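You operate a simulated robot arm through the tools that you are given. There is no shell and no other tool. Be economical: measure what you need, move in short steps, check, and stop when the job is done.

You run a simulated robot arm. Do the job below in one go: nothing can be reset, and whatever is moved stays where it is left.

Task
Boil the kettle on the big ring till it whistles.
Fine: shut its spout cap before you light the ring on high; gas off after.

The check looks at the end state, three seconds after you hand in, the way a careful person would. Anything else that was tipped, shoved, dropped, spilled or broken makes it a failure. A push-on lid holds only when it is set on centred and level and pressed home; a screw cap is set on level and turned clockwise until tight.

Robot
A 6-joint arm with a two-finger parallel gripper, fixed in place. Base frame: the origin is at the foot of the arm, x ahead of it, y to its left, z up. Readings come in mm, rad, newtons and seconds.
Its first joint turns from -2.897 to 2.897 rad. Payload 4.1 kg.
The tool frame sits at the grasp point between the pads (the TCP): z along the fingers, y along the line on which they close. The tips reach 23 mm beyond it. The gripper opens to 94 mm. The fingers are 38 mm wide and 10 mm thick; the gripper's body (54 by 96 mm) begins 39 mm behind the TCP.
Orientation is that of the tool frame in the base frame, as a unit quaternion [x, y, z, w]. With the fingers straight down and closing along the base's y, the tool's x points along the base's -x, its y along +y and its z along -z.

Tools
- The arm moves only by the tool jog_arm. Its arguments are lists of equal length, an entry for each row: "linear": the shift along the tool's x, y, z in units of 50 mm (1.0 is 50 mm), a list of three; "rot": the turn, a rotation vector about the tool's x, y, z in units of 8 degrees (1.0 is 8 degrees), a list of three; "gripper": the finger opening in mm, from 0 to 94. In form: {"linear": [[dx, dy, dz], ...], "rot": [[rx, ry, rz], ...], "gripper": [gripper, ...]}. A call has 1 to 8 rows; each row shifts and turns the commanded pose from where the row before left it, along the tool's axes as they then stand. A call with a number of a shift or a turn outside -1 to 1 is refused whole. Each row takes 0.2 s and may step no farther than 50 mm and 0.15 rad from the row before; otherwise, or with a gripper value out of range, the whole call is refused. A pose out of reach is approached as far as the arm can. The call stops where the force on the tool passes 90 N (or 10 N more than at its start, if that is more) or the arm is blocked; 0.2 s more then pass. The fingers move at their own pace (about 45 mm/s each) and stop on an object; they squeeze with about 29 N. The grip force told is the motor's: it shows also when the fingers shut on nothing. Time passes only in rows, and 0.2 s behind the last, so rows that do not move let the fingers close. It gives the time, the measured TCP pose, the force on the tool (base axes), the opening and the grip force at its end, in the units of the frame above (readings bear some noise).
- Cameras (640 x 400 px; columns grow to the right, rows downward): "scene" is fixed at [407.8, 497, 1557.1]; the picture's right is [-0.94, -0.35, 0.00], its down [-0.27, 0.72, -0.64] and it looks along [0.22, -0.60, -0.76] (base axes); focal length 309 px, centre (320, 200). "wrist" rides on the gripper at [86, 16, -74] in the tool frame; the picture's right is [-0.18, 0.98, 0.00], its down [-0.58, -0.11, -0.81] and it looks along [-0.79, -0.15, 0.59] (tool axes); focal length 243 px, centre (320, 200). There is no depth. A picture from a camera that has moved, and an enlarged one, comes with that camera's place and axes in the base frame and with its lens. The place of the scene camera against the robot may be out by one fixed shift of up to 25 mm in any direction.
- capture(camera): a new picture of that camera. The clock stands still meanwhile.
- lift_body(by): slides the trunk up (or, below 0, down) by that many mm; the arm rides with it, the base frame stays. It gives what a move gives, with no picture.
- inspect(camera, box): a new picture of the part [left, top, right, bottom] of that camera's present view, enlarged. The clock stands still meanwhile.
- job_done(): hands the job in; it is judged then, once.

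Go step by step. Nothing tells you positions but the pictures and the camera data: compare them with the known pose of the tool, close in by small moves and look again before you grip or let go. The budget is 120 turns and 68 pictures, counting those below and the enlarged ones. Unless the task says otherwise, let go and move clear before handing in, and close with one line.

The tools are called after "Call:" as name(argument=value, ...) on one line, values as JSON. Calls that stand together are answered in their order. jog_arm: Moves the arm, as the interface text tells. Its arguments: {"type":"object","properties":{"linear":{"type":"array","items":{"type":"array","items":{"type":"number"}}},"rot":{"type":"array","items":{"type":"array","items":{"type":"number"}}},"gripper":{"type":"array","items":{"type":"number"}}},"required":["linear","rot","gripper"]} The other tools are called the same way: lift_body (by) slides the trunk up or down; capture (camera) takes a picture; inspect (camera, box) takes an enlarged picture of a part of a camera's view; job_done () hands the job in.

At the start:

```text
time: 0.0
ee_pos: [325.5, 181.5, 1295.6]
ee_rot: [0.0, 1.0, 0.0, -0.001]
force: [-0.6, 0.0, -1.0]
width: 93.9
finger_force: 0.0
trunk travel left (down, up): [-525.0, 65.0]
```

scene: 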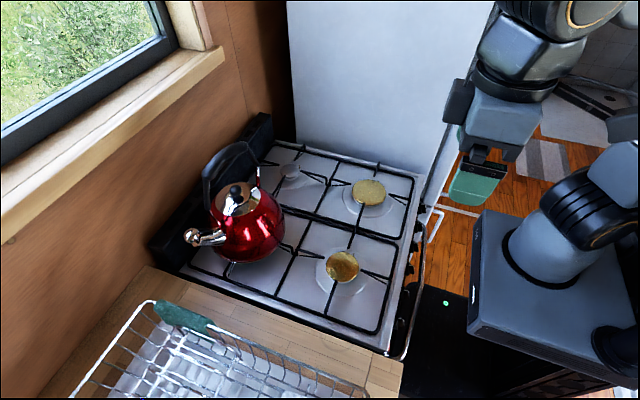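
wrist: 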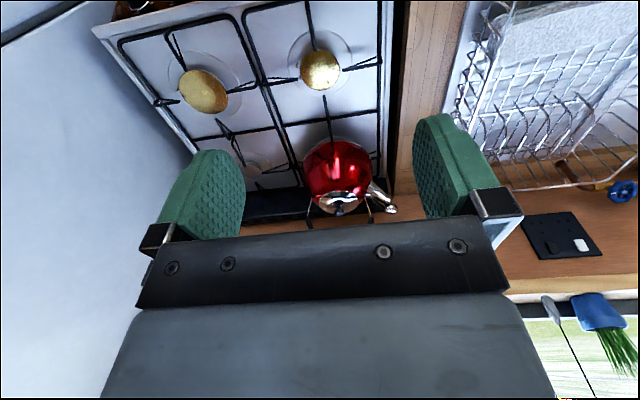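

I see a red kettle on the far-left burner, near the wall, and a cooker with knobs on its front side. I'll look closer at the kettle, burners and knobs.

Call:
inspect(camera="scene", box=[160, 120, 320, 280])

Call:
inspect(camera="scene", box=[320, 180, 480, 380])

Call:
inspect(camera="wrist", box=[90, 0, 450, 225])

```text
2.50 times, centred on (240, 200) of scene
camera zoom: at [407.8, 497.0, 1557.1], right [-0.94, -0.35, 0.0], down [-0.27, 0.72, -0.64], along [0.22, -0.6, -0.76], focal length 772 px, centre (520, 200)
```

zoom: 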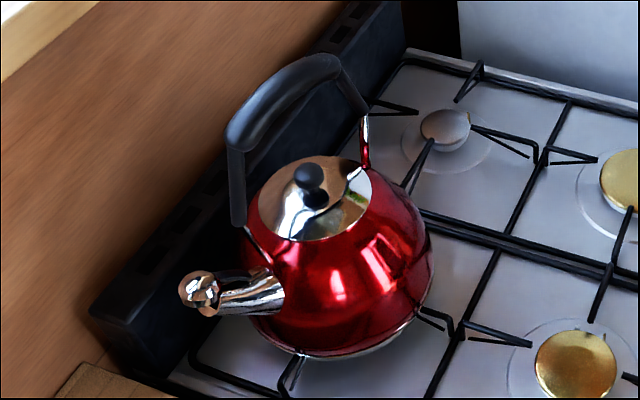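

```text
2.00 times, centred on (400, 280) of scene
camera zoom: at [407.8, 497.0, 1557.1], right [-0.94, -0.35, 0.0], down [-0.27, 0.72, -0.64], along [0.22, -0.6, -0.76], focal length 618 px, centre (160, 40)
```

zoom: 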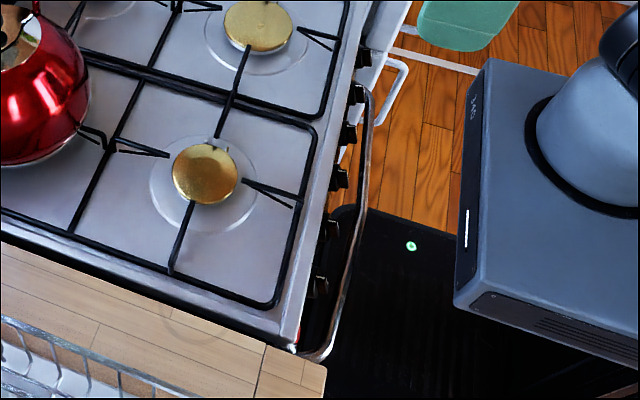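

```text
1.78 times, centred on (270, 112) of wrist
camera zoom: at [240.4, 200.3, 1370.7], right [0.18, 0.98, 0.0], down [0.58, -0.11, 0.81], along [0.79, -0.15, -0.59], focal length 431 px, centre (409, 356)
```

zoom: 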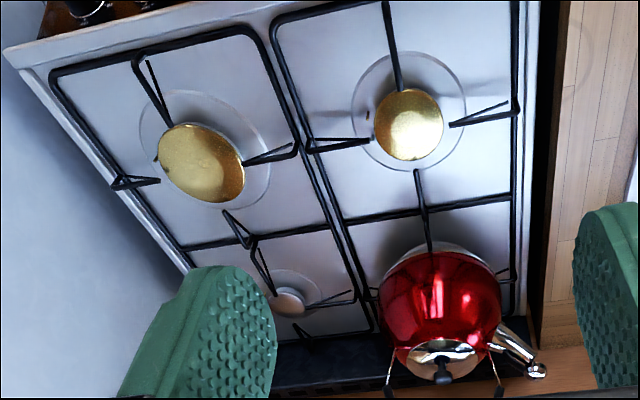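

The biggest visible cap is the near-right burner, at about (474,-80). The kettle sits on the far-left one, at about (700,165). I'll lower the wrist camera to look at the knobs.

Call:
jog_arm(linear=[[0, -0.9, 0], [0, -0.9, 0], [0, -0.5, 0.8], [0, -0.5, 0.8], [0, 0, 1], [0, 0, 1], [0, 0, 1], [0, 0, 0]], rot=[[0, 0, 0], [0, 0, 0], [0, 0, 0], [0, 0, 0], [0, 0, 0], [0, 0, 0], [0, 0, 0], [0, 0, 0]], gripper=[94, 94, 94, 94, 94, 94, 94, 94])

Call:
capture(camera="wrist")

```text
time: 1.8
ee_pos: [328.8, 45.4, 1063.2]
ee_rot: [0.0, 1.0, 0.0, -0.001]
force: [0.0, -0.2, 0.5]
width: 94.3
finger_force: 0.2
trunk travel left (down, up): [-525.0, 65.0]
```

```text
62 pictures are left
camera wrist: at [242.7, 63.6, 1138.3], right [0.18, 0.98, 0.0], down [0.58, -0.11, 0.81], along [0.79, -0.15, -0.59], focal length 243 px, centre (320, 200)
```

wrist: 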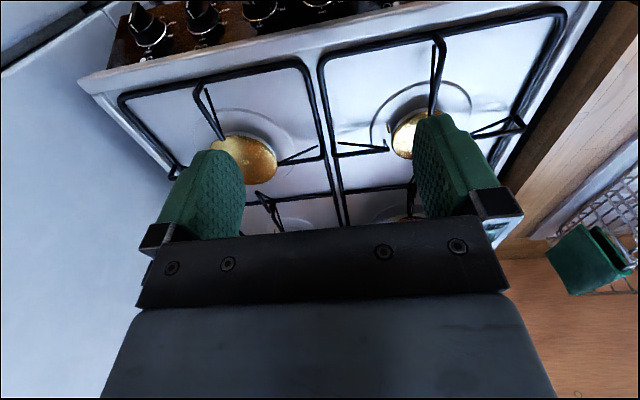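

The knobs are at the top edge of the view. I'll tilt the camera further down to see the panel.

Call:
jog_arm(linear=[[0.2, 0, 0], [0.3, 0, 0], [0.3, 0, 0], [0, 0, 0]], rot=[[0, 1, 0], [0, 1, 0], [0, 1, 0], [0, 0, 0]], gripper=[94, 94, 94, 94])

Call:
inspect(camera="wrist", box=[60, 0, 440, 238])

```text
time: 2.8
ee_pos: [287.5, 42.4, 1070.1]
ee_rot: [0.0, 0.978, 0.0, -0.209]
force: [0.6, 0.1, -0.2]
width: 93.9
finger_force: 0.1
trunk travel left (down, up): [-525.0, 65.0]
```

```text
1.68 times, centred on (250, 119) of wrist
camera zoom: at [238.7, 60.4, 1174.2], right [0.17, 0.98, -0.08], down [0.86, -0.11, 0.5], along [0.48, -0.15, -0.86], focal length 408 px, centre (438, 336)
```

zoom: 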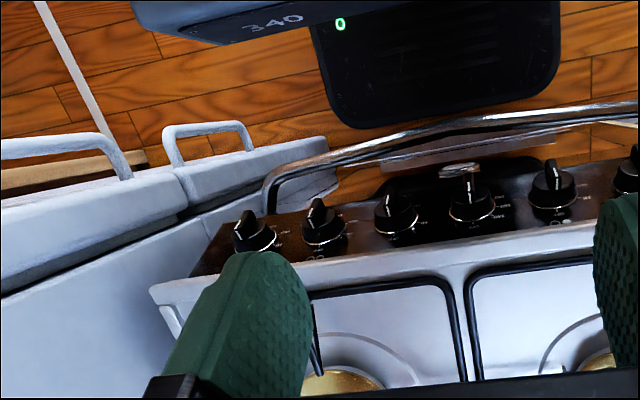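

The six knobs are on the front panel at x≈300, z≈870. I'll zoom in on their markings.

Call:
inspect(camera="wrist", box=[180, 90, 330, 184])

Call:
inspect(camera="wrist", box=[310, 80, 460, 174])

```text
4.26 times, centred on (255, 137) of wrist
camera zoom: at [238.7, 60.4, 1174.2], right [0.17, 0.98, -0.08], down [0.86, -0.11, 0.5], along [0.48, -0.15, -0.86], focal length 1032 px, centre (597, 468)
```

zoom: 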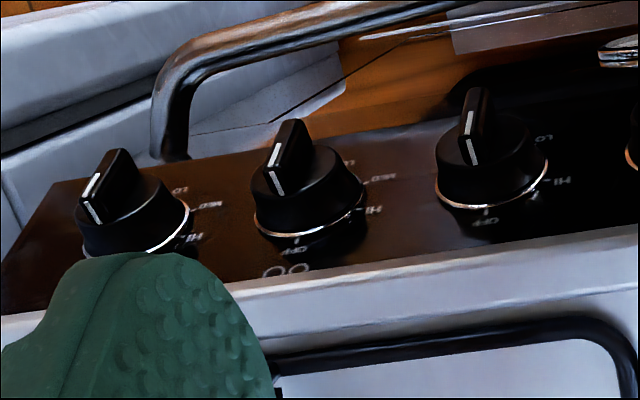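

```text
4.26 times, centred on (385, 127) of wrist
camera zoom: at [238.7, 60.4, 1174.2], right [0.17, 0.98, -0.08], down [0.86, -0.11, 0.5], along [0.48, -0.15, -0.86], focal length 1032 px, centre (43, 511)
```

zoom: 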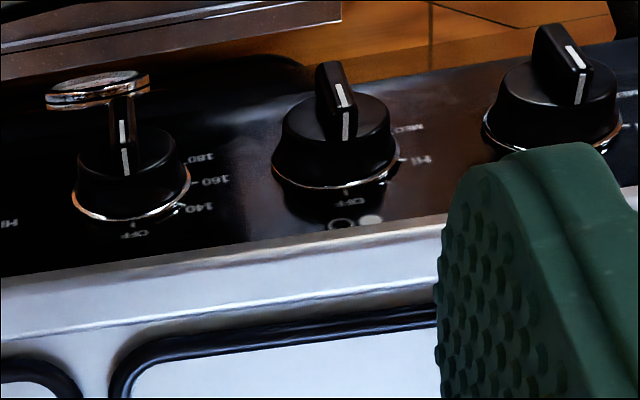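

Markings are OFF at the top, with HI, MED and LO going counter-clockwise. I need the icons that show which ring each knob feeds, so I'll move over the right-hand knobs.

Call:
jog_arm(linear=[[0, -1, 0], [0, -1, 0], [0.4, 0, 0.9], [0.2, 0, 0.5], [0, 0, 0]], rot=[[0, 0, 0], [0, 0, 0], [0, 0, 0], [0, 0, 0], [0, 0, 0]], gripper=[94, 94, 94, 94, 94])

Call:
capture(camera="wrist")

Call:
inspect(camera="wrist", box=[220, 80, 420, 205])

```text
time: 4.0
ee_pos: [232.4, -60.8, 1021.3]
ee_rot: [0.0, 0.978, 0.0, -0.208]
force: [0.8, -0.6, 1.0]
width: 94.0
finger_force: 0.0
trunk travel left (down, up): [-525.0, 65.0]
```

```text
58 pictures are left
camera wrist: at [183.9, -42.6, 1124.0], right [0.17, 0.98, -0.07], down [0.86, -0.11, 0.5], along [0.48, -0.15, -0.86], focal length 243 px, centre (320, 200)
```

wrist: 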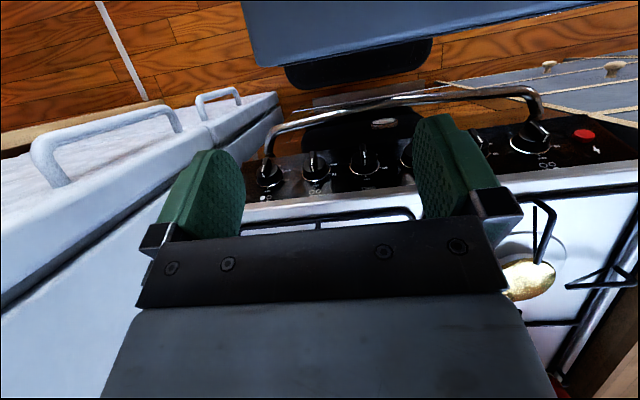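

```text
3.20 times, centred on (320, 142) of wrist
camera zoom: at [183.9, -42.6, 1124.0], right [0.17, 0.98, -0.07], down [0.86, -0.11, 0.5], along [0.48, -0.15, -0.86], focal length 776 px, centre (320, 384)
```

zoom: 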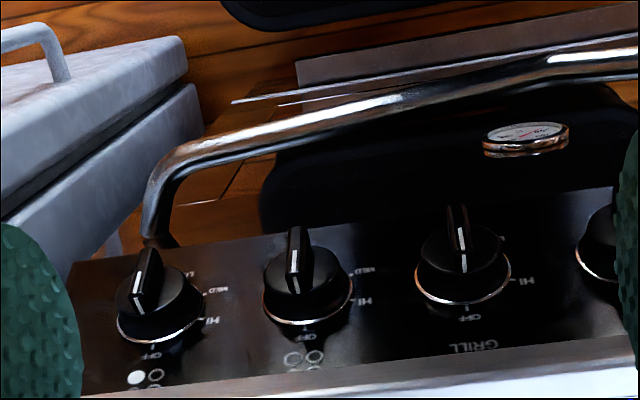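

There's also a red ignition button at the left end of the panel. I'll zoom in on the icons.

Call:
inspect(camera="wrist", box=[250, 175, 330, 225])

Call:
inspect(camera="wrist", box=[470, 90, 630, 190])

```text
8.00 times, centred on (290, 200) of wrist
camera zoom: at [183.9, -42.6, 1124.0], right [0.17, 0.98, -0.07], down [0.86, -0.11, 0.5], along [0.48, -0.15, -0.86], focal length 1941 px, centre (560, 200)
```

zoom: 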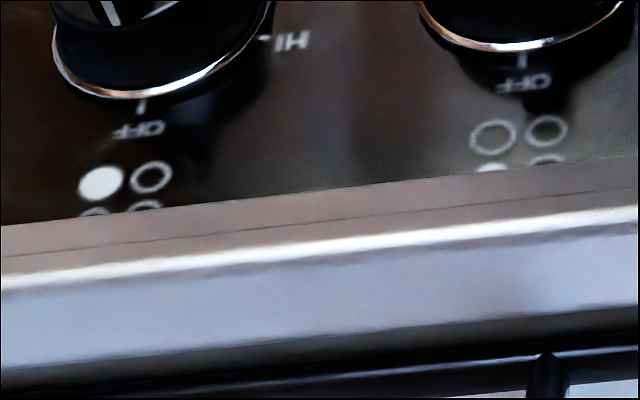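

```text
4.00 times, centred on (550, 140) of wrist
camera zoom: at [183.9, -42.6, 1124.0], right [0.17, 0.98, -0.07], down [0.86, -0.11, 0.5], along [0.48, -0.15, -0.86], focal length 970 px, centre (-600, 440)
```

zoom: 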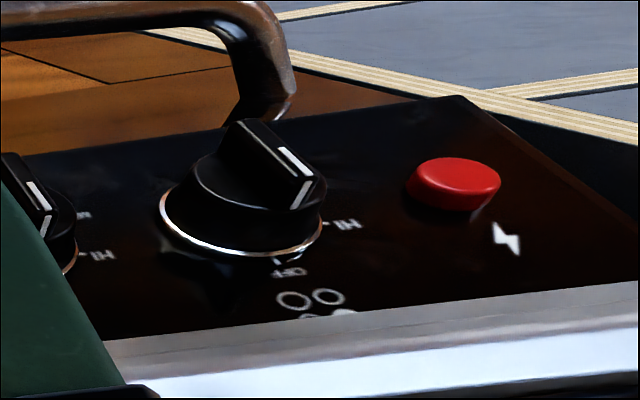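

Knob 1, the rightmost at y≈-165, controls the front-right (big) ring. HI is counter-clockwise from OFF, and the red button lights it. Kettle first: it's at about (724,154) with the spout towards +y. I'll raise the arm and come round to view the handle.

Call:
jog_arm(linear=[[0, 0, -1], [0, 0, -1], [-0.6, 0, -0.8], [-0.6, 0.3, -0.7], [-0.6, 0.5, -0.6], [-0.6, 0.6, -0.5], [-0.6, 0.6, -0.5], [-0.6, 0.6, 0]], rot=[[0, 0, 0], [0, -1, 0], [0, -1, 0], [0, -1, 0], [0, 0, 0], [0, 0, -1], [0, 0, -1], [0, 0, -1]], gripper=[94, 94, 94, 94, 94, 94, 94, 94])

Call:
jog_arm(linear=[[0, 0, 0], [0, 0, 0], [0, 0, 0], [0, 0, 0], [0, 0, 0], [0, 0, 0], [0, 0, 0]], rot=[[0, 0, -1], [0, 0, -1], [0, 0, -1], [0, 0, -1], [0, 0, -1], [0, 0, -1], [0, 0, -0.65]], gripper=[94, 94, 94, 94, 94, 94, 94])

Call:
capture(camera="wrist")

Call:
capture(camera="scene")

```text
time: 5.8
ee_pos: [452.5, 84.4, 1253.4]
ee_rot: [-0.208, 0.978, 0.0, -0.001]
force: [-0.3, 1.5, 0.2]
width: 94.2
finger_force: 0.1
trunk travel left (down, up): [-525.0, 65.0]
```

```text
time: 7.4
ee_pos: [452.9, 82.3, 1253.4]
ee_rot: [-0.625, 0.781, 0.0, 0.0]
force: [0.4, 0.7, -0.6]
width: 94.1
finger_force: 0.0
trunk travel left (down, up): [-525.0, 65.0]
```

```text
54 pictures are left
camera wrist: at [418.3, 4.4, 1327.4], right [-0.92, 0.4, 0.0], down [0.23, 0.54, 0.81], along [0.32, 0.74, -0.59], focal length 243 px, centre (320, 200)
```

wrist: 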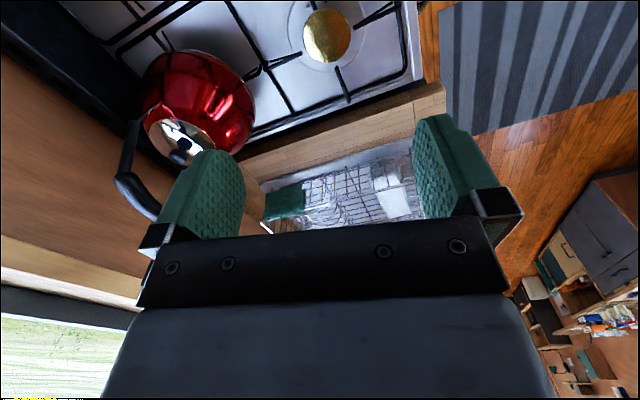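

```text
53 pictures are left
```

scene: 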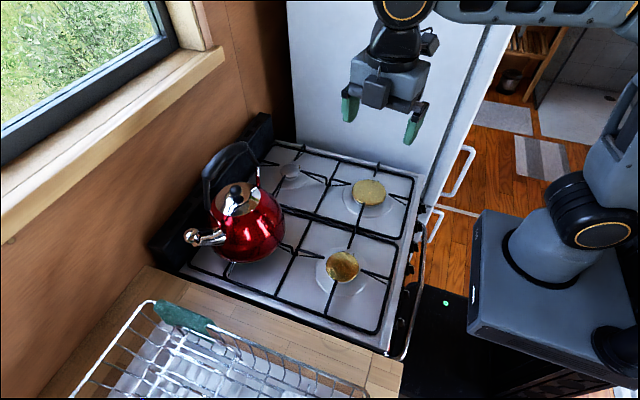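

The handle orientation is still uncertain, so I'll move closer above the kettle for a better look.

Call:
jog_arm(linear=[[-0.35, -0.68, -0.3], [-0.35, -0.68, -0.3], [-0.35, -0.68, -0.3], [-0.35, -0.68, -0.3], [0, 0, 0]], rot=[[0, 0, 0], [0, 0, 0], [0, 0, 0], [0, 0, 0], [0, 0, 0]], gripper=[94, 94, 94, 94, 94])

Call:
capture(camera="wrist")

```text
time: 8.6
ee_pos: [577.3, 115.6, 1296.2]
ee_rot: [-0.624, 0.782, 0.0, 0.0]
force: [0.0, -0.2, -0.3]
width: 93.9
finger_force: 0.0
out of reach, approached as far as the arm can: row 4
trunk travel left (down, up): [-525.0, 65.0]
```

```text
52 pictures are left
camera wrist: at [542.3, 37.3, 1371.4], right [-0.92, 0.4, 0.0], down [0.24, 0.54, 0.81], along [0.32, 0.74, -0.59], focal length 243 px, centre (320, 200)
```

wrist: 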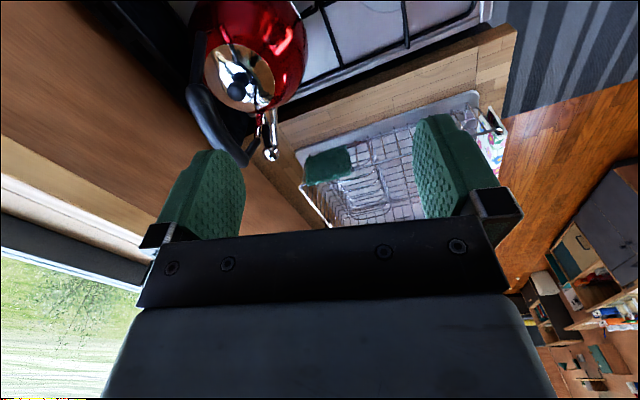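

Call:
inspect(camera="wrist", box=[160, 0, 320, 170])

```text
2.35 times, centred on (240, 85) of wrist
camera zoom: at [542.3, 37.3, 1371.4], right [-0.92, 0.4, 0.0], down [0.24, 0.54, 0.81], along [0.32, 0.74, -0.59], focal length 571 px, centre (508, 471)
```

zoom: 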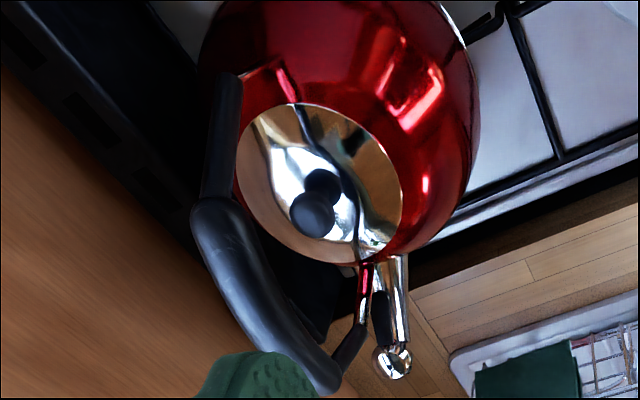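

I now have the kettle axis at about (708,154), the handle in a plane about 14° off y, and the grip centre at about (707,152,1160). I'll tilt the tool 45° forward for reach and move to a standoff.

Call:
jog_arm(linear=[[0, 0, 0], [0, 0, 0], [0, 0, 0], [0, 0, 0], [0, 0, 0], [0, 0, 0], [0, 0, 0]], rot=[[1, 0, 0], [1, 0, 0], [1, 0, 0], [1, 0, 0], [1, 0, 0], [0.6, 0, 0], [0, 0, 0]], gripper=[80, 80, 80, 80, 80, 80, 80])

Call:
capture(camera="wrist")

Call:
capture(camera="scene")

```text
time: 10.2
ee_pos: [578.4, 116.9, 1297.8]
ee_rot: [-0.577, 0.722, -0.299, 0.238]
force: [0.0, 0.8, 0.1]
width: 79.7
finger_force: 0.1
trunk travel left (down, up): [-525.0, 65.0]
```

```text
50 pictures are left
camera wrist: at [497.5, 47.6, 1338.6], right [-0.64, 0.33, -0.69], down [-0.35, 0.68, 0.65], along [0.69, 0.66, -0.31], focal length 243 px, centre (320, 200)
```

wrist: 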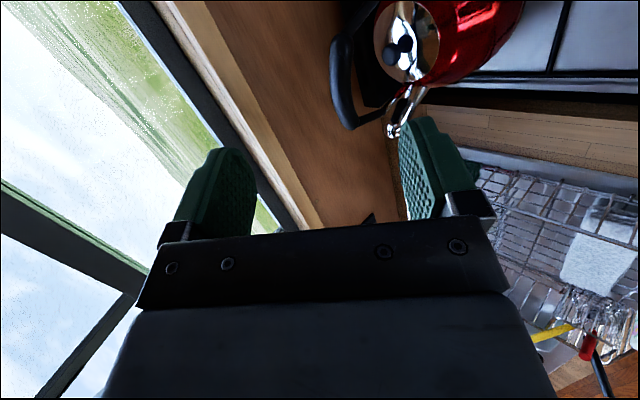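

```text
49 pictures are left
```

scene: 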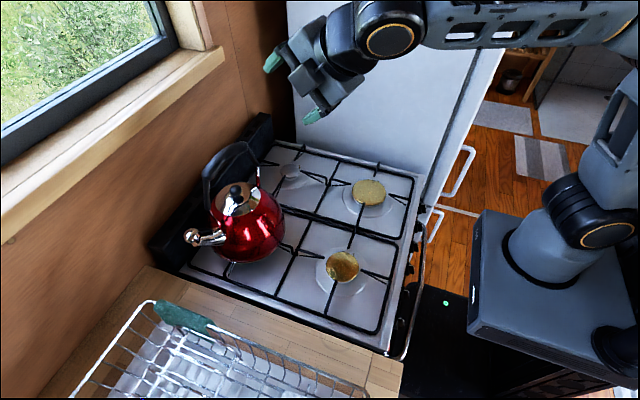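

Call:
inspect(camera="wrist", box=[300, 0, 460, 150])

```text
2.67 times, centred on (380, 75) of wrist
camera zoom: at [497.5, 47.6, 1338.6], right [-0.64, 0.33, -0.69], down [-0.35, 0.68, 0.65], along [0.69, 0.66, -0.31], focal length 647 px, centre (160, 533)
```

zoom: 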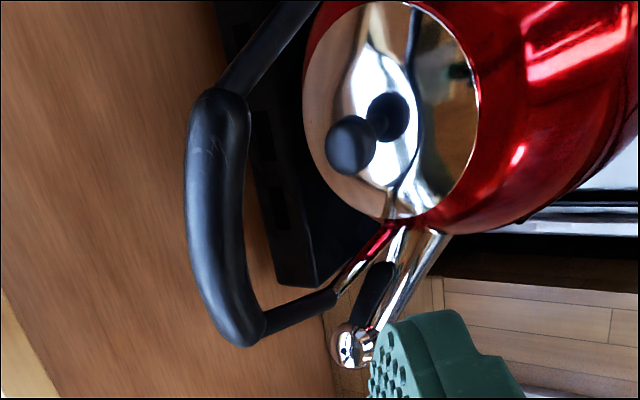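

Handle mid is confirmed at about (707,152,1162), about 23 mm thick. I'll move to the pre-grasp point 90 mm back along the tool axis.

Call:
jog_arm(linear=[[-0.417, 0.09, 0.6], [-0.417, 0.09, 0.6], [-0.417, 0.09, 0.6], [0, 0, 0]], rot=[[0, 0, 0], [0, 0, 0], [0, 0, 0], [0, 0, 0]], gripper=[80, 80, 80, 80])

Call:
capture(camera="wrist")

Call:
inspect(camera="scene", box=[160, 60, 400, 280])

```text
time: 11.2
ee_pos: [645.4, 164.8, 1224.2]
ee_rot: [-0.577, 0.722, -0.298, 0.238]
force: [0.1, 0.0, -0.6]
width: 80.1
finger_force: 0.1
trunk travel left (down, up): [-525.0, 65.0]
```

```text
47 pictures are left
camera wrist: at [564.3, 96.9, 1265.3], right [-0.64, 0.33, -0.69], down [-0.35, 0.68, 0.65], along [0.69, 0.66, -0.31], focal length 243 px, centre (320, 200)
```

wrist: 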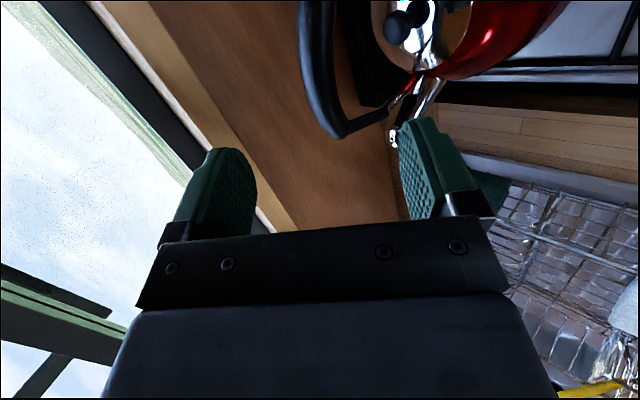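

```text
1.82 times, centred on (280, 170) of scene
camera zoom: at [407.8, 497.0, 1557.1], right [-0.94, -0.35, 0.0], down [-0.27, 0.72, -0.64], along [0.22, -0.6, -0.76], focal length 561 px, centre (393, 254)
```

zoom: 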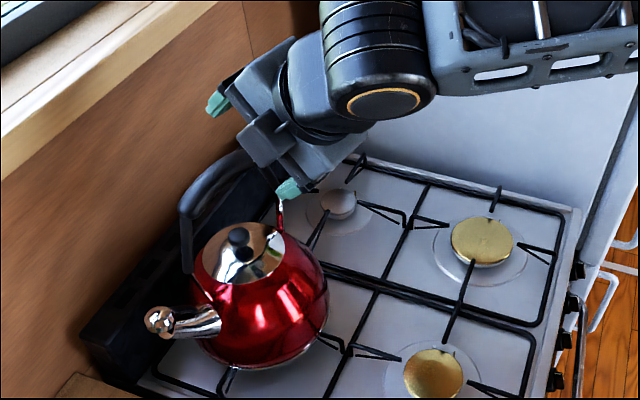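

Geometry holds. Advancing along the tool axis.

Call:
jog_arm(linear=[[0, 0, 0.6], [0, 0, 0.6], [0, 0, 0.6], [0, 0, 0]], rot=[[0, 0, 0], [0, 0, 0], [0, 0, 0], [0, 0, 0]], gripper=[80, 80, 80, 80])

Call:
capture(camera="wrist")

Call:
inspect(camera="scene", box=[160, 80, 340, 280])

```text
time: 12.2
ee_pos: [709.8, 152.6, 1159.9]
ee_rot: [-0.577, 0.722, -0.298, 0.238]
force: [0.6, -0.5, 0.2]
width: 80.1
finger_force: 0.2
trunk travel left (down, up): [-525.0, 65.0]
```

```text
45 pictures are left
camera wrist: at [627.9, 84.4, 1201.3], right [-0.64, 0.33, -0.69], down [-0.35, 0.68, 0.65], along [0.69, 0.66, -0.31], focal length 243 px, centre (320, 200)
```

wrist: 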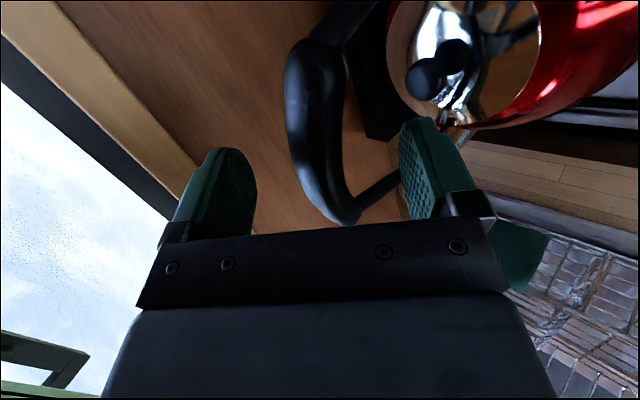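

```text
2.00 times, centred on (250, 180) of scene
camera zoom: at [407.8, 497.0, 1557.1], right [-0.94, -0.35, 0.0], down [-0.27, 0.72, -0.64], along [0.22, -0.6, -0.76], focal length 618 px, centre (460, 240)
```

zoom: 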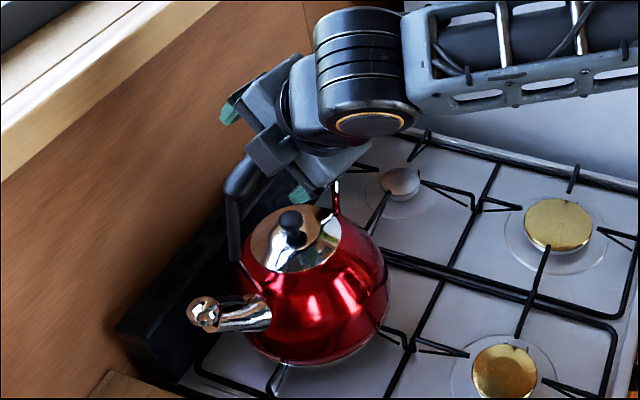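

The TCP projects right onto the handle. Closing the gripper.

Call:
jog_arm(linear=[[0, 0, 0], [0, 0, 0], [0, 0, 0], [0, 0, 0], [0, 0, 0], [0, 0, 0]], rot=[[0, 0, 0], [0, 0, 0], [0, 0, 0], [0, 0, 0], [0, 0, 0], [0, 0, 0]], gripper=[60, 40, 20, 10, 10, 10])

Call:
capture(camera="wrist")

```text
time: 13.6
ee_pos: [709.2, 152.3, 1158.0]
ee_rot: [-0.578, 0.722, -0.298, 0.236]
force: [-1.1, 0.5, -0.5]
width: 22.6
finger_force: 29.1
trunk travel left (down, up): [-525.0, 65.0]
```

```text
43 pictures are left
camera wrist: at [628.3, 84.6, 1200.0], right [-0.64, 0.33, -0.69], down [-0.35, 0.68, 0.65], along [0.68, 0.66, -0.32], focal length 243 px, centre (320, 200)
```

wrist: 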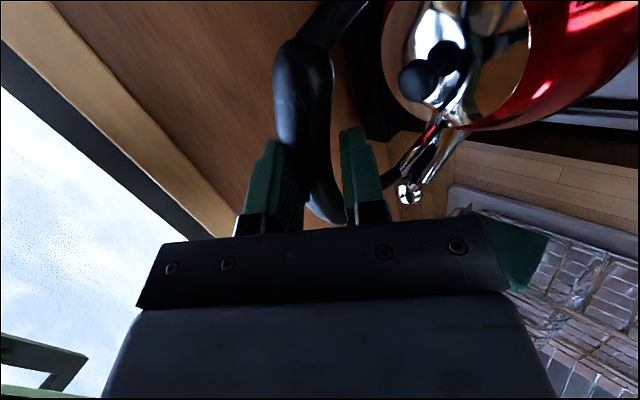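

Gripped at 22.6 mm. Lifting gently straight up.

Call:
jog_arm(linear=[[0, -0.14, -0.14], [0, -0.28, -0.28], [0, -0.28, -0.28], [0, 0, 0]], rot=[[0, 0, 0], [0, 0, 0], [0, 0, 0], [0, 0, 0]], gripper=[10, 10, 10, 10])

Call:
inspect(camera="scene", box=[160, 80, 340, 280])

```text
time: 14.6
ee_pos: [709.6, 151.4, 1207.3]
ee_rot: [-0.578, 0.722, -0.298, 0.236]
force: [-0.4, 0.1, -13.1]
width: 22.7
finger_force: 28.8
trunk travel left (down, up): [-525.0, 65.0]
```

```text
2.00 times, centred on (250, 180) of scene
camera zoom: at [407.8, 497.0, 1557.1], right [-0.94, -0.35, 0.0], down [-0.27, 0.72, -0.64], along [0.22, -0.6, -0.76], focal length 618 px, centre (460, 240)
```

zoom: 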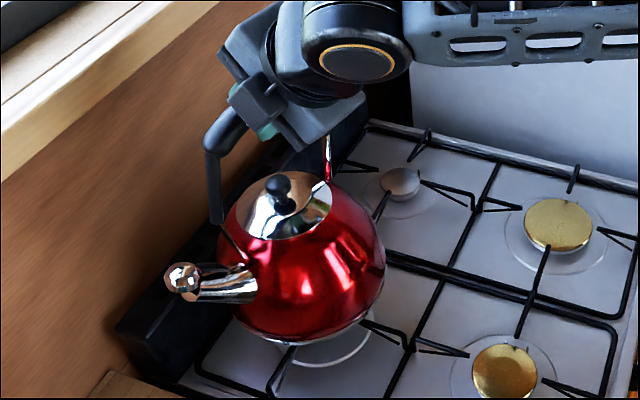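

Held level, about 1.3 kg. I'll carry it towards the big ring at about (452,-74) in gentle steps with the orientation fixed.

Call:
jog_arm(linear=[[0.17, 0.09, -0.09], [0.34, 0.178, -0.178], [0.344, 0.178, -0.178], [0.344, 0.178, -0.178], [0.344, 0.178, -0.178], [0.344, 0.178, -0.178], [0.344, 0.178, -0.178], [0.344, 0.178, -0.178]], rot=[[0, 0, 0], [0, 0, 0], [0, 0, 0], [0, 0, 0], [0, 0, 0], [0, 0, 0], [0, 0, 0], [0, 0, 0]], gripper=[10, 10, 10, 10, 10, 10, 10, 10])

Call:
capture(camera="scene")

Call:
capture(camera="wrist")

```text
time: 16.4
ee_pos: [588.1, 47.8, 1209.6]
ee_rot: [-0.577, 0.722, -0.298, 0.238]
force: [0.8, -0.5, -13.0]
width: 22.6
finger_force: 29.1
trunk travel left (down, up): [-525.0, 65.0]
```

```text
41 pictures are left
```

scene: 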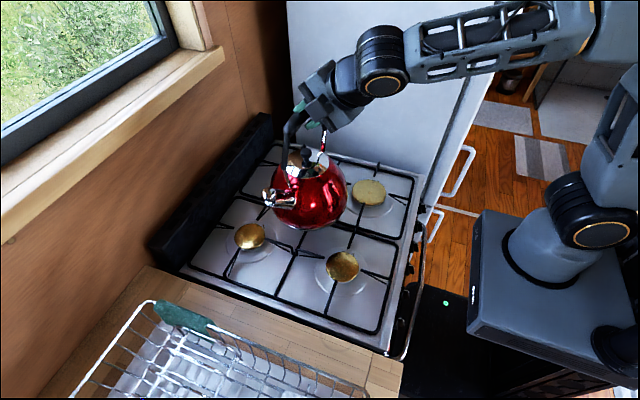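

```text
40 pictures are left
camera wrist: at [505.9, -20.5, 1251.0], right [-0.64, 0.34, -0.69], down [-0.35, 0.68, 0.65], along [0.69, 0.66, -0.31], focal length 243 px, centre (320, 200)
```

wrist: 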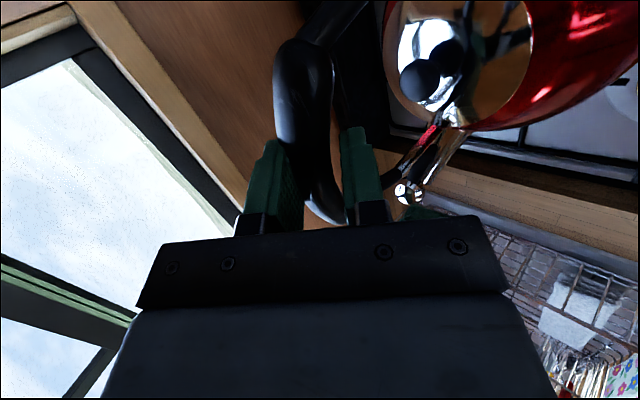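

The big ring is confirmed as front right; the back-left cap is only about 75 mm. Continuing the carry.

Call:
jog_arm(linear=[[0.4, 0.18, -0.18], [0.41, 0.19, -0.19], [0.41, 0.19, -0.19], [0.41, 0.19, -0.19], [0.41, 0.19, -0.19], [0.41, 0.19, -0.19], [0.41, 0.19, -0.19], [0.2, 0.09, -0.09]], rot=[[0, 0, 0], [0, 0, 0], [0, 0, 0], [0, 0, 0], [0, 0, 0], [0, 0, 0], [0, 0, 0], [0, 0, 0]], gripper=[10, 10, 10, 10, 10, 10, 10, 10])

Call:
inspect(camera="scene", box=[260, 100, 460, 260])

Call:
capture(camera="wrist")

```text
time: 18.2
ee_pos: [456.9, -80.3, 1210.1]
ee_rot: [-0.577, 0.723, -0.297, 0.238]
force: [0.1, 0.0, -13.3]
width: 22.9
finger_force: 28.3
trunk travel left (down, up): [-525.0, 65.0]
```

```text
2.50 times, centred on (360, 180) of scene
camera zoom: at [407.8, 497.0, 1557.1], right [-0.94, -0.35, 0.0], down [-0.27, 0.72, -0.64], along [0.22, -0.6, -0.76], focal length 772 px, centre (220, 250)
```

zoom: 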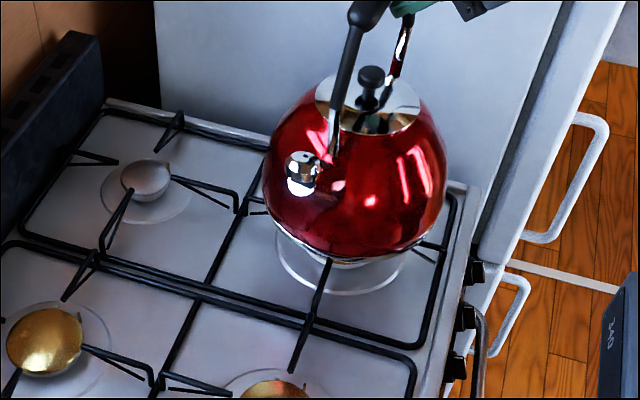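

```text
38 pictures are left
camera wrist: at [375.5, -149.2, 1250.6], right [-0.64, 0.34, -0.69], down [-0.35, 0.68, 0.65], along [0.69, 0.66, -0.32], focal length 243 px, centre (320, 200)
```

wrist: 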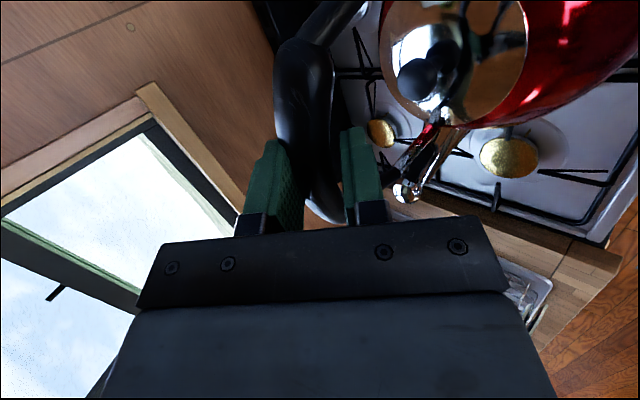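

Combining views, the cap plane is at z≈885 and the big ring centre at about (468,-90). The kettle was centred on its old ring at (708,154). I'll shift slightly and lower.

Call:
jog_arm(linear=[[0.147, -0.18, 0.18], [0, 0, 0], [0, 0.14, 0.14], [0, 0.14, 0.14], [0, 0.14, 0.14], [0, 0.1, 0.1], [0, 0, 0]], rot=[[0, 0, 0], [0, 0, 0], [0, 0, 0], [0, 0, 0], [0, 0, 0], [0, 0, 0], [0, 0, 0]], gripper=[10, 10, 10, 10, 10, 10, 10])

Call:
inspect(camera="scene", box=[260, 100, 460, 260])

```text
time: 19.8
ee_pos: [465.8, -89.8, 1171.2]
ee_rot: [-0.577, 0.723, -0.297, 0.238]
force: [-0.5, 0.1, -13.7]
width: 22.5
finger_force: 28.9
trunk travel left (down, up): [-525.0, 65.0]
```

```text
2.50 times, centred on (360, 180) of scene
camera zoom: at [407.8, 497.0, 1557.1], right [-0.94, -0.35, 0.0], down [-0.27, 0.72, -0.64], along [0.22, -0.6, -0.76], focal length 772 px, centre (220, 250)
```

zoom: 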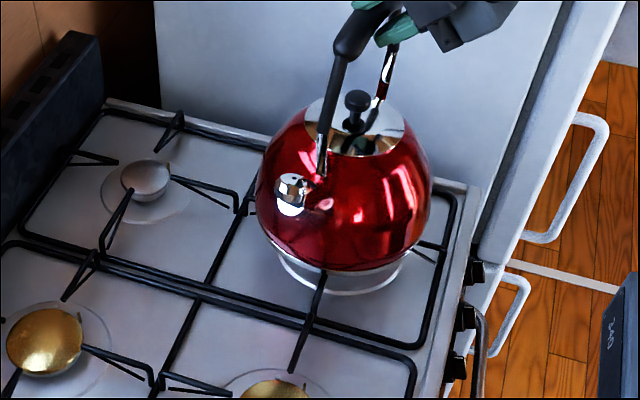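

The kettle sits centred over the ring within a few mm. Lowering the last centimetre in small steps.

Call:
jog_arm(linear=[[0, 0.06, 0.06], [0, 0.05, 0.05], [0, 0.03, 0.03], [0, 0, 0]], rot=[[0, 0, 0], [0, 0, 0], [0, 0, 0], [0, 0, 0]], gripper=[10, 10, 10, 10])

```text
time: 20.8
ee_pos: [466.0, -91.0, 1161.9]
ee_rot: [-0.578, 0.723, -0.296, 0.237]
force: [-0.2, 0.1, -13.5]
width: 22.7
finger_force: 28.6
trunk travel left (down, up): [-525.0, 65.0]
```

Call:
jog_arm(linear=[[0, 0.03, 0.03], [0, 0.03, 0.03], [0, 0, 0]], rot=[[0, 0, 0], [0, 0, 0], [0, 0, 0]], gripper=[10, 10, 10])

Call:
inspect(camera="scene", box=[280, 120, 440, 260])

```text
time: 21.6
ee_pos: [464.7, -91.4, 1158.7]
ee_rot: [-0.577, 0.722, -0.298, 0.237]
force: [-0.1, 1.0, -11.8]
width: 23.0
finger_force: 28.9
trunk travel left (down, up): [-525.0, 65.0]
```

```text
2.86 times, centred on (360, 190) of scene
camera zoom: at [407.8, 497.0, 1557.1], right [-0.94, -0.35, 0.0], down [-0.27, 0.72, -0.64], along [0.22, -0.6, -0.76], focal length 882 px, centre (206, 229)
```

zoom: 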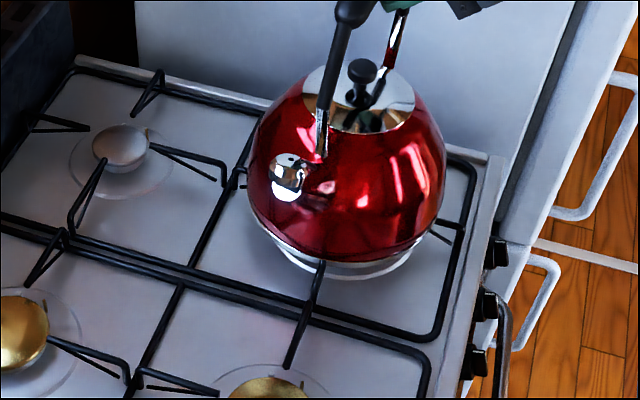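

Contact is just starting (13.5→11.8 N). Continuing down in small steps.

Call:
jog_arm(linear=[[0, 0.025, 0.025], [0, 0.02, 0.02], [0, 0, 0]], rot=[[0, 0, 0], [0, 0, 0], [0, 0, 0]], gripper=[10, 10, 10])

```text
time: 22.4
ee_pos: [465.8, -91.6, 1158.7]
ee_rot: [-0.576, 0.721, -0.301, 0.239]
force: [-4.9, 0.3, 8.1]
width: 22.6
finger_force: 29.0
trunk travel left (down, up): [-525.0, 65.0]
```

Seated. I'll ease up 1 mm, open and back off along the tool axis.

Call:
jog_arm(linear=[[0, -0.015, -0.015], [0, 0, 0], [0, 0, 0], [0, 0, 0], [0, 0, 0], [0, 0, -0.4], [0, 0, -0.8], [0, 0, -0.8]], rot=[[0, 0, 0], [0, 0, 0], [0, 0, 0], [0, 0, 0], [0, 0, 0], [0, 0, 0], [0, 0, 0], [0, 0, 0]], gripper=[22, 35, 50, 65, 65, 65, 65, 65])

Call:
capture(camera="wrist")

Call:
inspect(camera="scene", box=[280, 120, 440, 260])

```text
time: 24.2
ee_pos: [398.0, -71.3, 1230.0]
ee_rot: [-0.577, 0.722, -0.298, 0.238]
force: [0.4, 0.3, 0.6]
width: 65.0
finger_force: 0.1
trunk travel left (down, up): [-525.0, 65.0]
```

```text
35 pictures are left
camera wrist: at [316.6, -141.5, 1271.9], right [-0.64, 0.33, -0.69], down [-0.35, 0.68, 0.65], along [0.69, 0.66, -0.31], focal length 243 px, centre (320, 200)
```

wrist: 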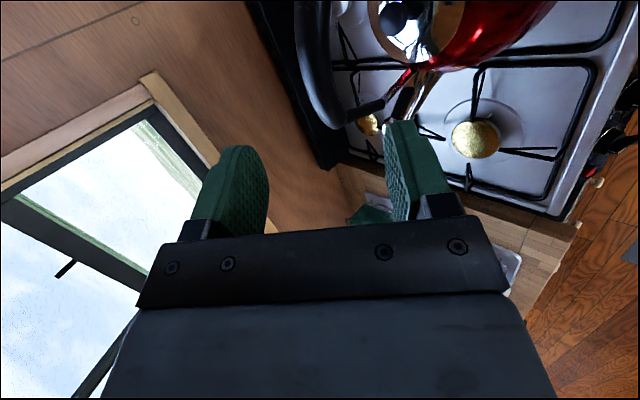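

```text
2.86 times, centred on (360, 190) of scene
camera zoom: at [407.8, 497.0, 1557.1], right [-0.94, -0.35, 0.0], down [-0.27, 0.72, -0.64], along [0.22, -0.6, -0.76], focal length 882 px, centre (206, 229)
```

zoom: 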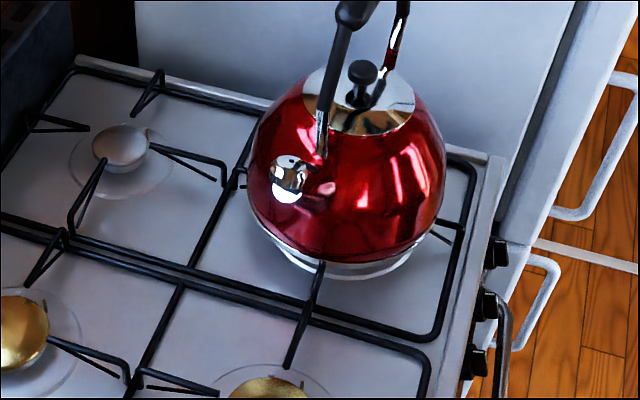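

The kettle stands on the big ring. Now the spout cap, up close.

Call:
inspect(camera="wrist", box=[360, 40, 480, 130])

Call:
inspect(camera="scene", box=[330, 165, 390, 210])

```text
4.44 times, centred on (420, 85) of wrist
camera zoom: at [316.6, -141.5, 1271.9], right [-0.64, 0.33, -0.69], down [-0.35, 0.68, 0.65], along [0.69, 0.66, -0.31], focal length 1078 px, centre (-124, 711)
```

zoom: 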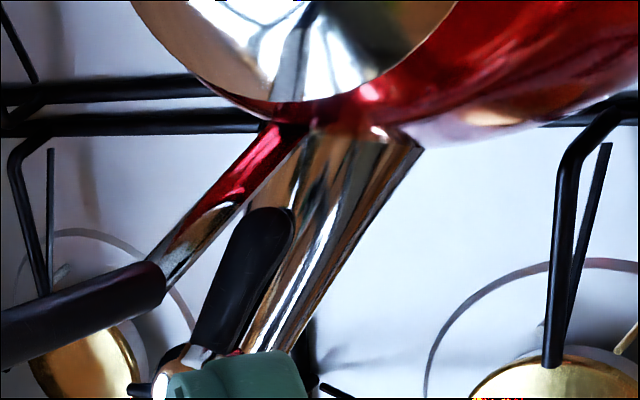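

```text
8.89 times, centred on (360, 188) of scene
camera zoom: at [407.8, 497.0, 1557.1], right [-0.94, -0.35, 0.0], down [-0.27, 0.72, -0.64], along [0.22, -0.6, -0.76], focal length 2745 px, centre (-36, 311)
```

zoom: 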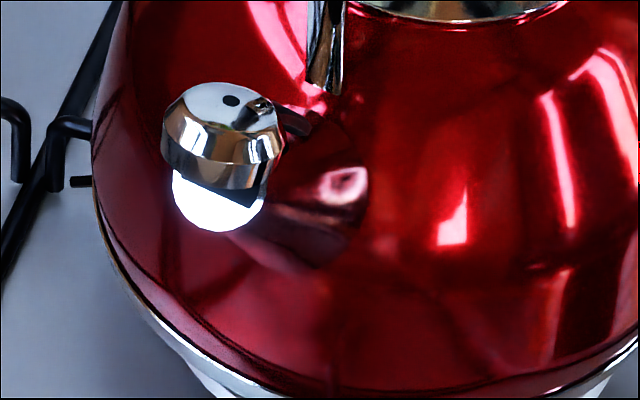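

The cap is a chrome dome flipped up off the mouth by a hinge, with a black lever behind it. I'll return to tool-down with closed fingers and take a close look from the side.

Call:
jog_arm(linear=[[0, -0.5, -0.5], [0, 0, 0], [0, 0, 0], [0, 0, 0], [0, 0, 0], [0, 0, 0], [0, 0, 0], [0, 0, 0]], rot=[[0, 0, 0], [-1, 0, 0], [-1, 0, 0], [-1, 0, 0], [-1, 0, 0], [-1, 0, 0], [-0.6, 0, 0], [0, 0, 1]], gripper=[40, 20, 0, 0, 0, 0, 0, 0])

Call:
jog_arm(linear=[[0, 0, 0], [0, 0, 0], [0, 0, 0], [0, 0, 0], [0, 0, 0], [0, 0, 0], [0, 0, 0], [0, 0, 0]], rot=[[0, 0, 1], [0, 0, 1], [0, 0, 1], [0, 0, 1], [0, 0, 1], [0, 0, 1], [0, 0, 1], [0, 0, 1]], gripper=[0, 0, 0, 0, 0, 0, 0, 0])

```text
time: 26.0
ee_pos: [399.0, -76.1, 1263.8]
ee_rot: [-0.567, 0.824, 0.001, -0.001]
force: [0.2, 0.6, 0.3]
width: 0.0
finger_force: 29.1
trunk travel left (down, up): [-525.0, 65.0]
```

```text
time: 27.8
ee_pos: [396.3, -75.4, 1263.5]
ee_rot: [-0.043, 0.999, 0.0, 0.0]
force: [-0.7, 0.6, 0.2]
width: 0.0
finger_force: 29.1
trunk travel left (down, up): [-525.0, 65.0]
```

Call:
jog_arm(linear=[[-0.178, 0.8, 0.3], [-0.178, 0.8, 0.5], [-0.178, 0.6, 0.75], [-0.178, 0.45, 0.8], [0, 0, 0.1], [0, 0, 0]], rot=[[0, 0, 0], [0, 0, 0], [0, 0, 0], [0, 0, 0], [0, 0, 0], [0, 0, 0]], gripper=[0, 0, 0, 0, 0, 0])

Call:
capture(camera="wrist")

```text
time: 29.2
ee_pos: [420.1, 62.5, 1139.4]
ee_rot: [-0.045, 0.999, 0.0, 0.0]
force: [0.5, -0.6, 0.1]
width: 0.0
finger_force: 28.5
trunk travel left (down, up): [-525.0, 65.0]
```

```text
31 pictures are left
camera wrist: at [332.9, 73.0, 1214.8], right [0.09, 1.0, 0.0], down [0.59, -0.06, 0.81], along [0.8, -0.08, -0.59], focal length 243 px, centre (320, 200)
```

wrist: 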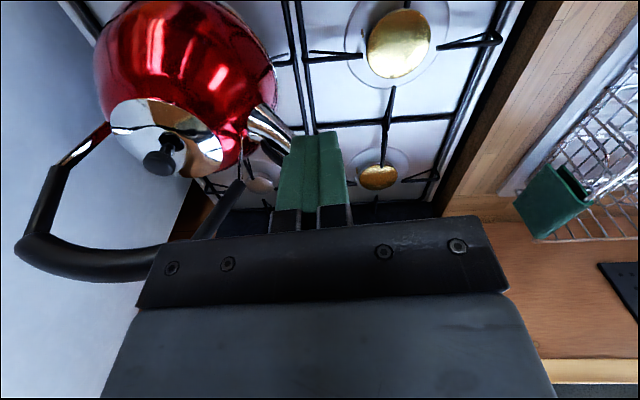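

Call:
jog_arm(linear=[[0.2, 1, 0], [0.2, 0.5, 0.3], [0, 0, 0]], rot=[[0, 0, 0], [0, 0, 0], [0, 0, 0]], gripper=[0, 0, 0])

Call:
inspect(camera="wrist", box=[120, 60, 300, 190])

```text
refused: row 1 steps farther than a row can; nothing moved
```

```text
3.08 times, centred on (210, 125) of wrist
camera zoom: at [332.9, 73.0, 1214.8], right [0.09, 1.0, 0.0], down [0.59, -0.06, 0.81], along [0.8, -0.08, -0.59], focal length 746 px, centre (658, 431)
```

zoom: 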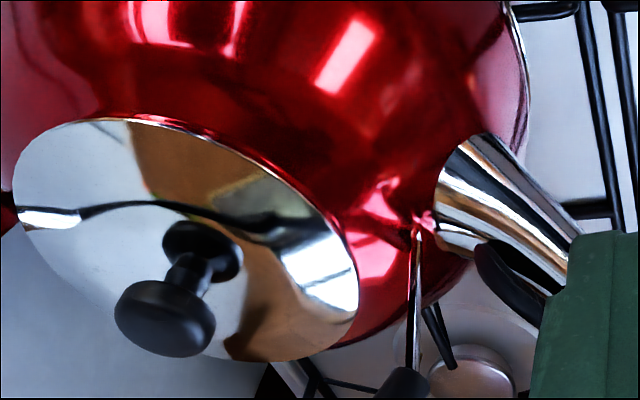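

Call:
jog_arm(linear=[[0.2, 0.9, 0], [0.2, 0.6, 0.4], [0, 0, 0]], rot=[[0, 0, 0], [0, 0, 0], [0, 0, 0]], gripper=[0, 0, 0])

Call:
inspect(camera="wrist", box=[120, 70, 300, 200])

```text
time: 30.0
ee_pos: [393.4, 131.6, 1118.9]
ee_rot: [-0.044, 0.999, 0.0, 0.0]
force: [-0.1, -0.5, -0.3]
width: 0.0
finger_force: 28.8
trunk travel left (down, up): [-525.0, 65.0]
```

```text
3.08 times, centred on (210, 135) of wrist
camera zoom: at [305.5, 141.4, 1194.4], right [0.1, 1.0, 0.0], down [0.59, -0.06, 0.81], along [0.8, -0.08, -0.59], focal length 746 px, centre (658, 400)
```

zoom: 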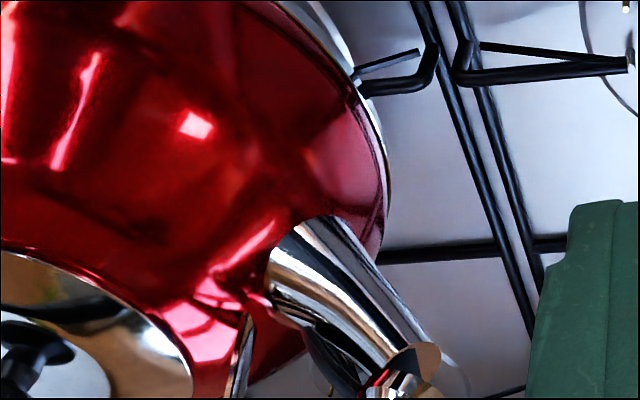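

Call:
inspect(camera="wrist", box=[180, 150, 300, 240])

```text
4.44 times, centred on (240, 195) of wrist
camera zoom: at [305.5, 141.4, 1194.4], right [0.1, 1.0, 0.0], down [0.59, -0.06, 0.81], along [0.8, -0.08, -0.59], focal length 1078 px, centre (676, 222)
```

zoom: 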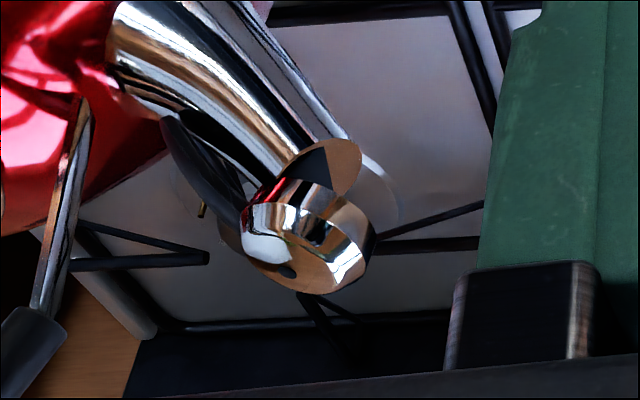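

The cap sits at about (488,44,1062), facing up, and must rotate towards +y and down onto the mouth. I'll bring the closed fingertips just above its outer edge.

Call:
jog_arm(linear=[[-0.587, -0.56, 0], [-0.587, -0.56, 0], [-0.587, -0.56, 0], [0, 0, 0]], rot=[[0, 0, 0], [0, 0, 0], [0, 0, 0], [0, 0, 0]], gripper=[0, 0, 0, 0])

Call:
inspect(camera="wrist", box=[220, 80, 400, 220])

Call:
inspect(camera="scene", box=[320, 140, 400, 200])

```text
time: 31.0
ee_pos: [488.4, 58.2, 1121.1]
ee_rot: [-0.045, 0.999, 0.0, 0.0]
force: [-0.6, -0.8, -0.4]
width: 0.1
finger_force: 28.6
trunk travel left (down, up): [-525.0, 65.0]
```

```text
2.86 times, centred on (310, 150) of wrist
camera zoom: at [401.6, 68.0, 1195.2], right [0.09, 1.0, 0.0], down [0.59, -0.06, 0.81], along [0.8, -0.08, -0.59], focal length 693 px, centre (349, 343)
```

zoom: 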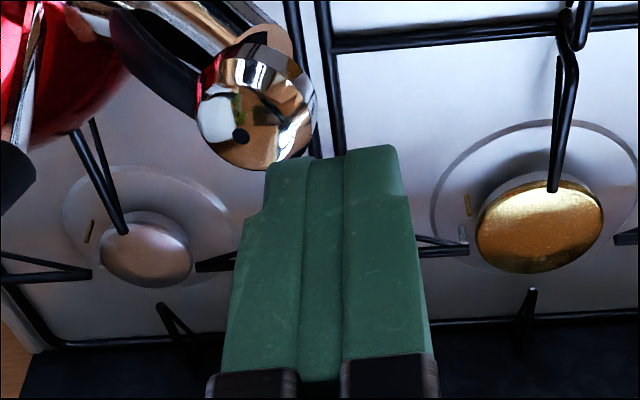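

```text
6.67 times, centred on (360, 170) of scene
camera zoom: at [407.8, 497.0, 1557.1], right [-0.94, -0.35, 0.0], down [-0.27, 0.72, -0.64], along [0.22, -0.6, -0.76], focal length 2058 px, centre (53, 400)
```

zoom: 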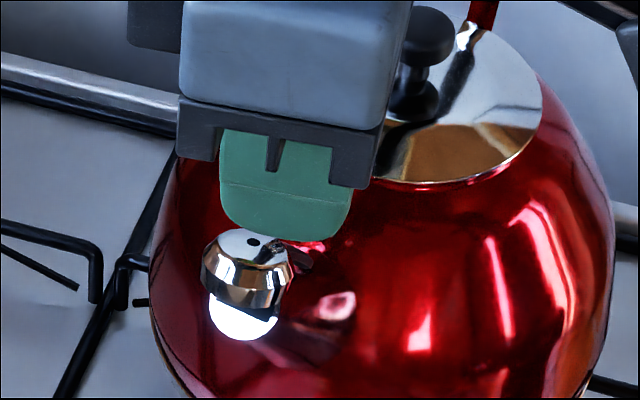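

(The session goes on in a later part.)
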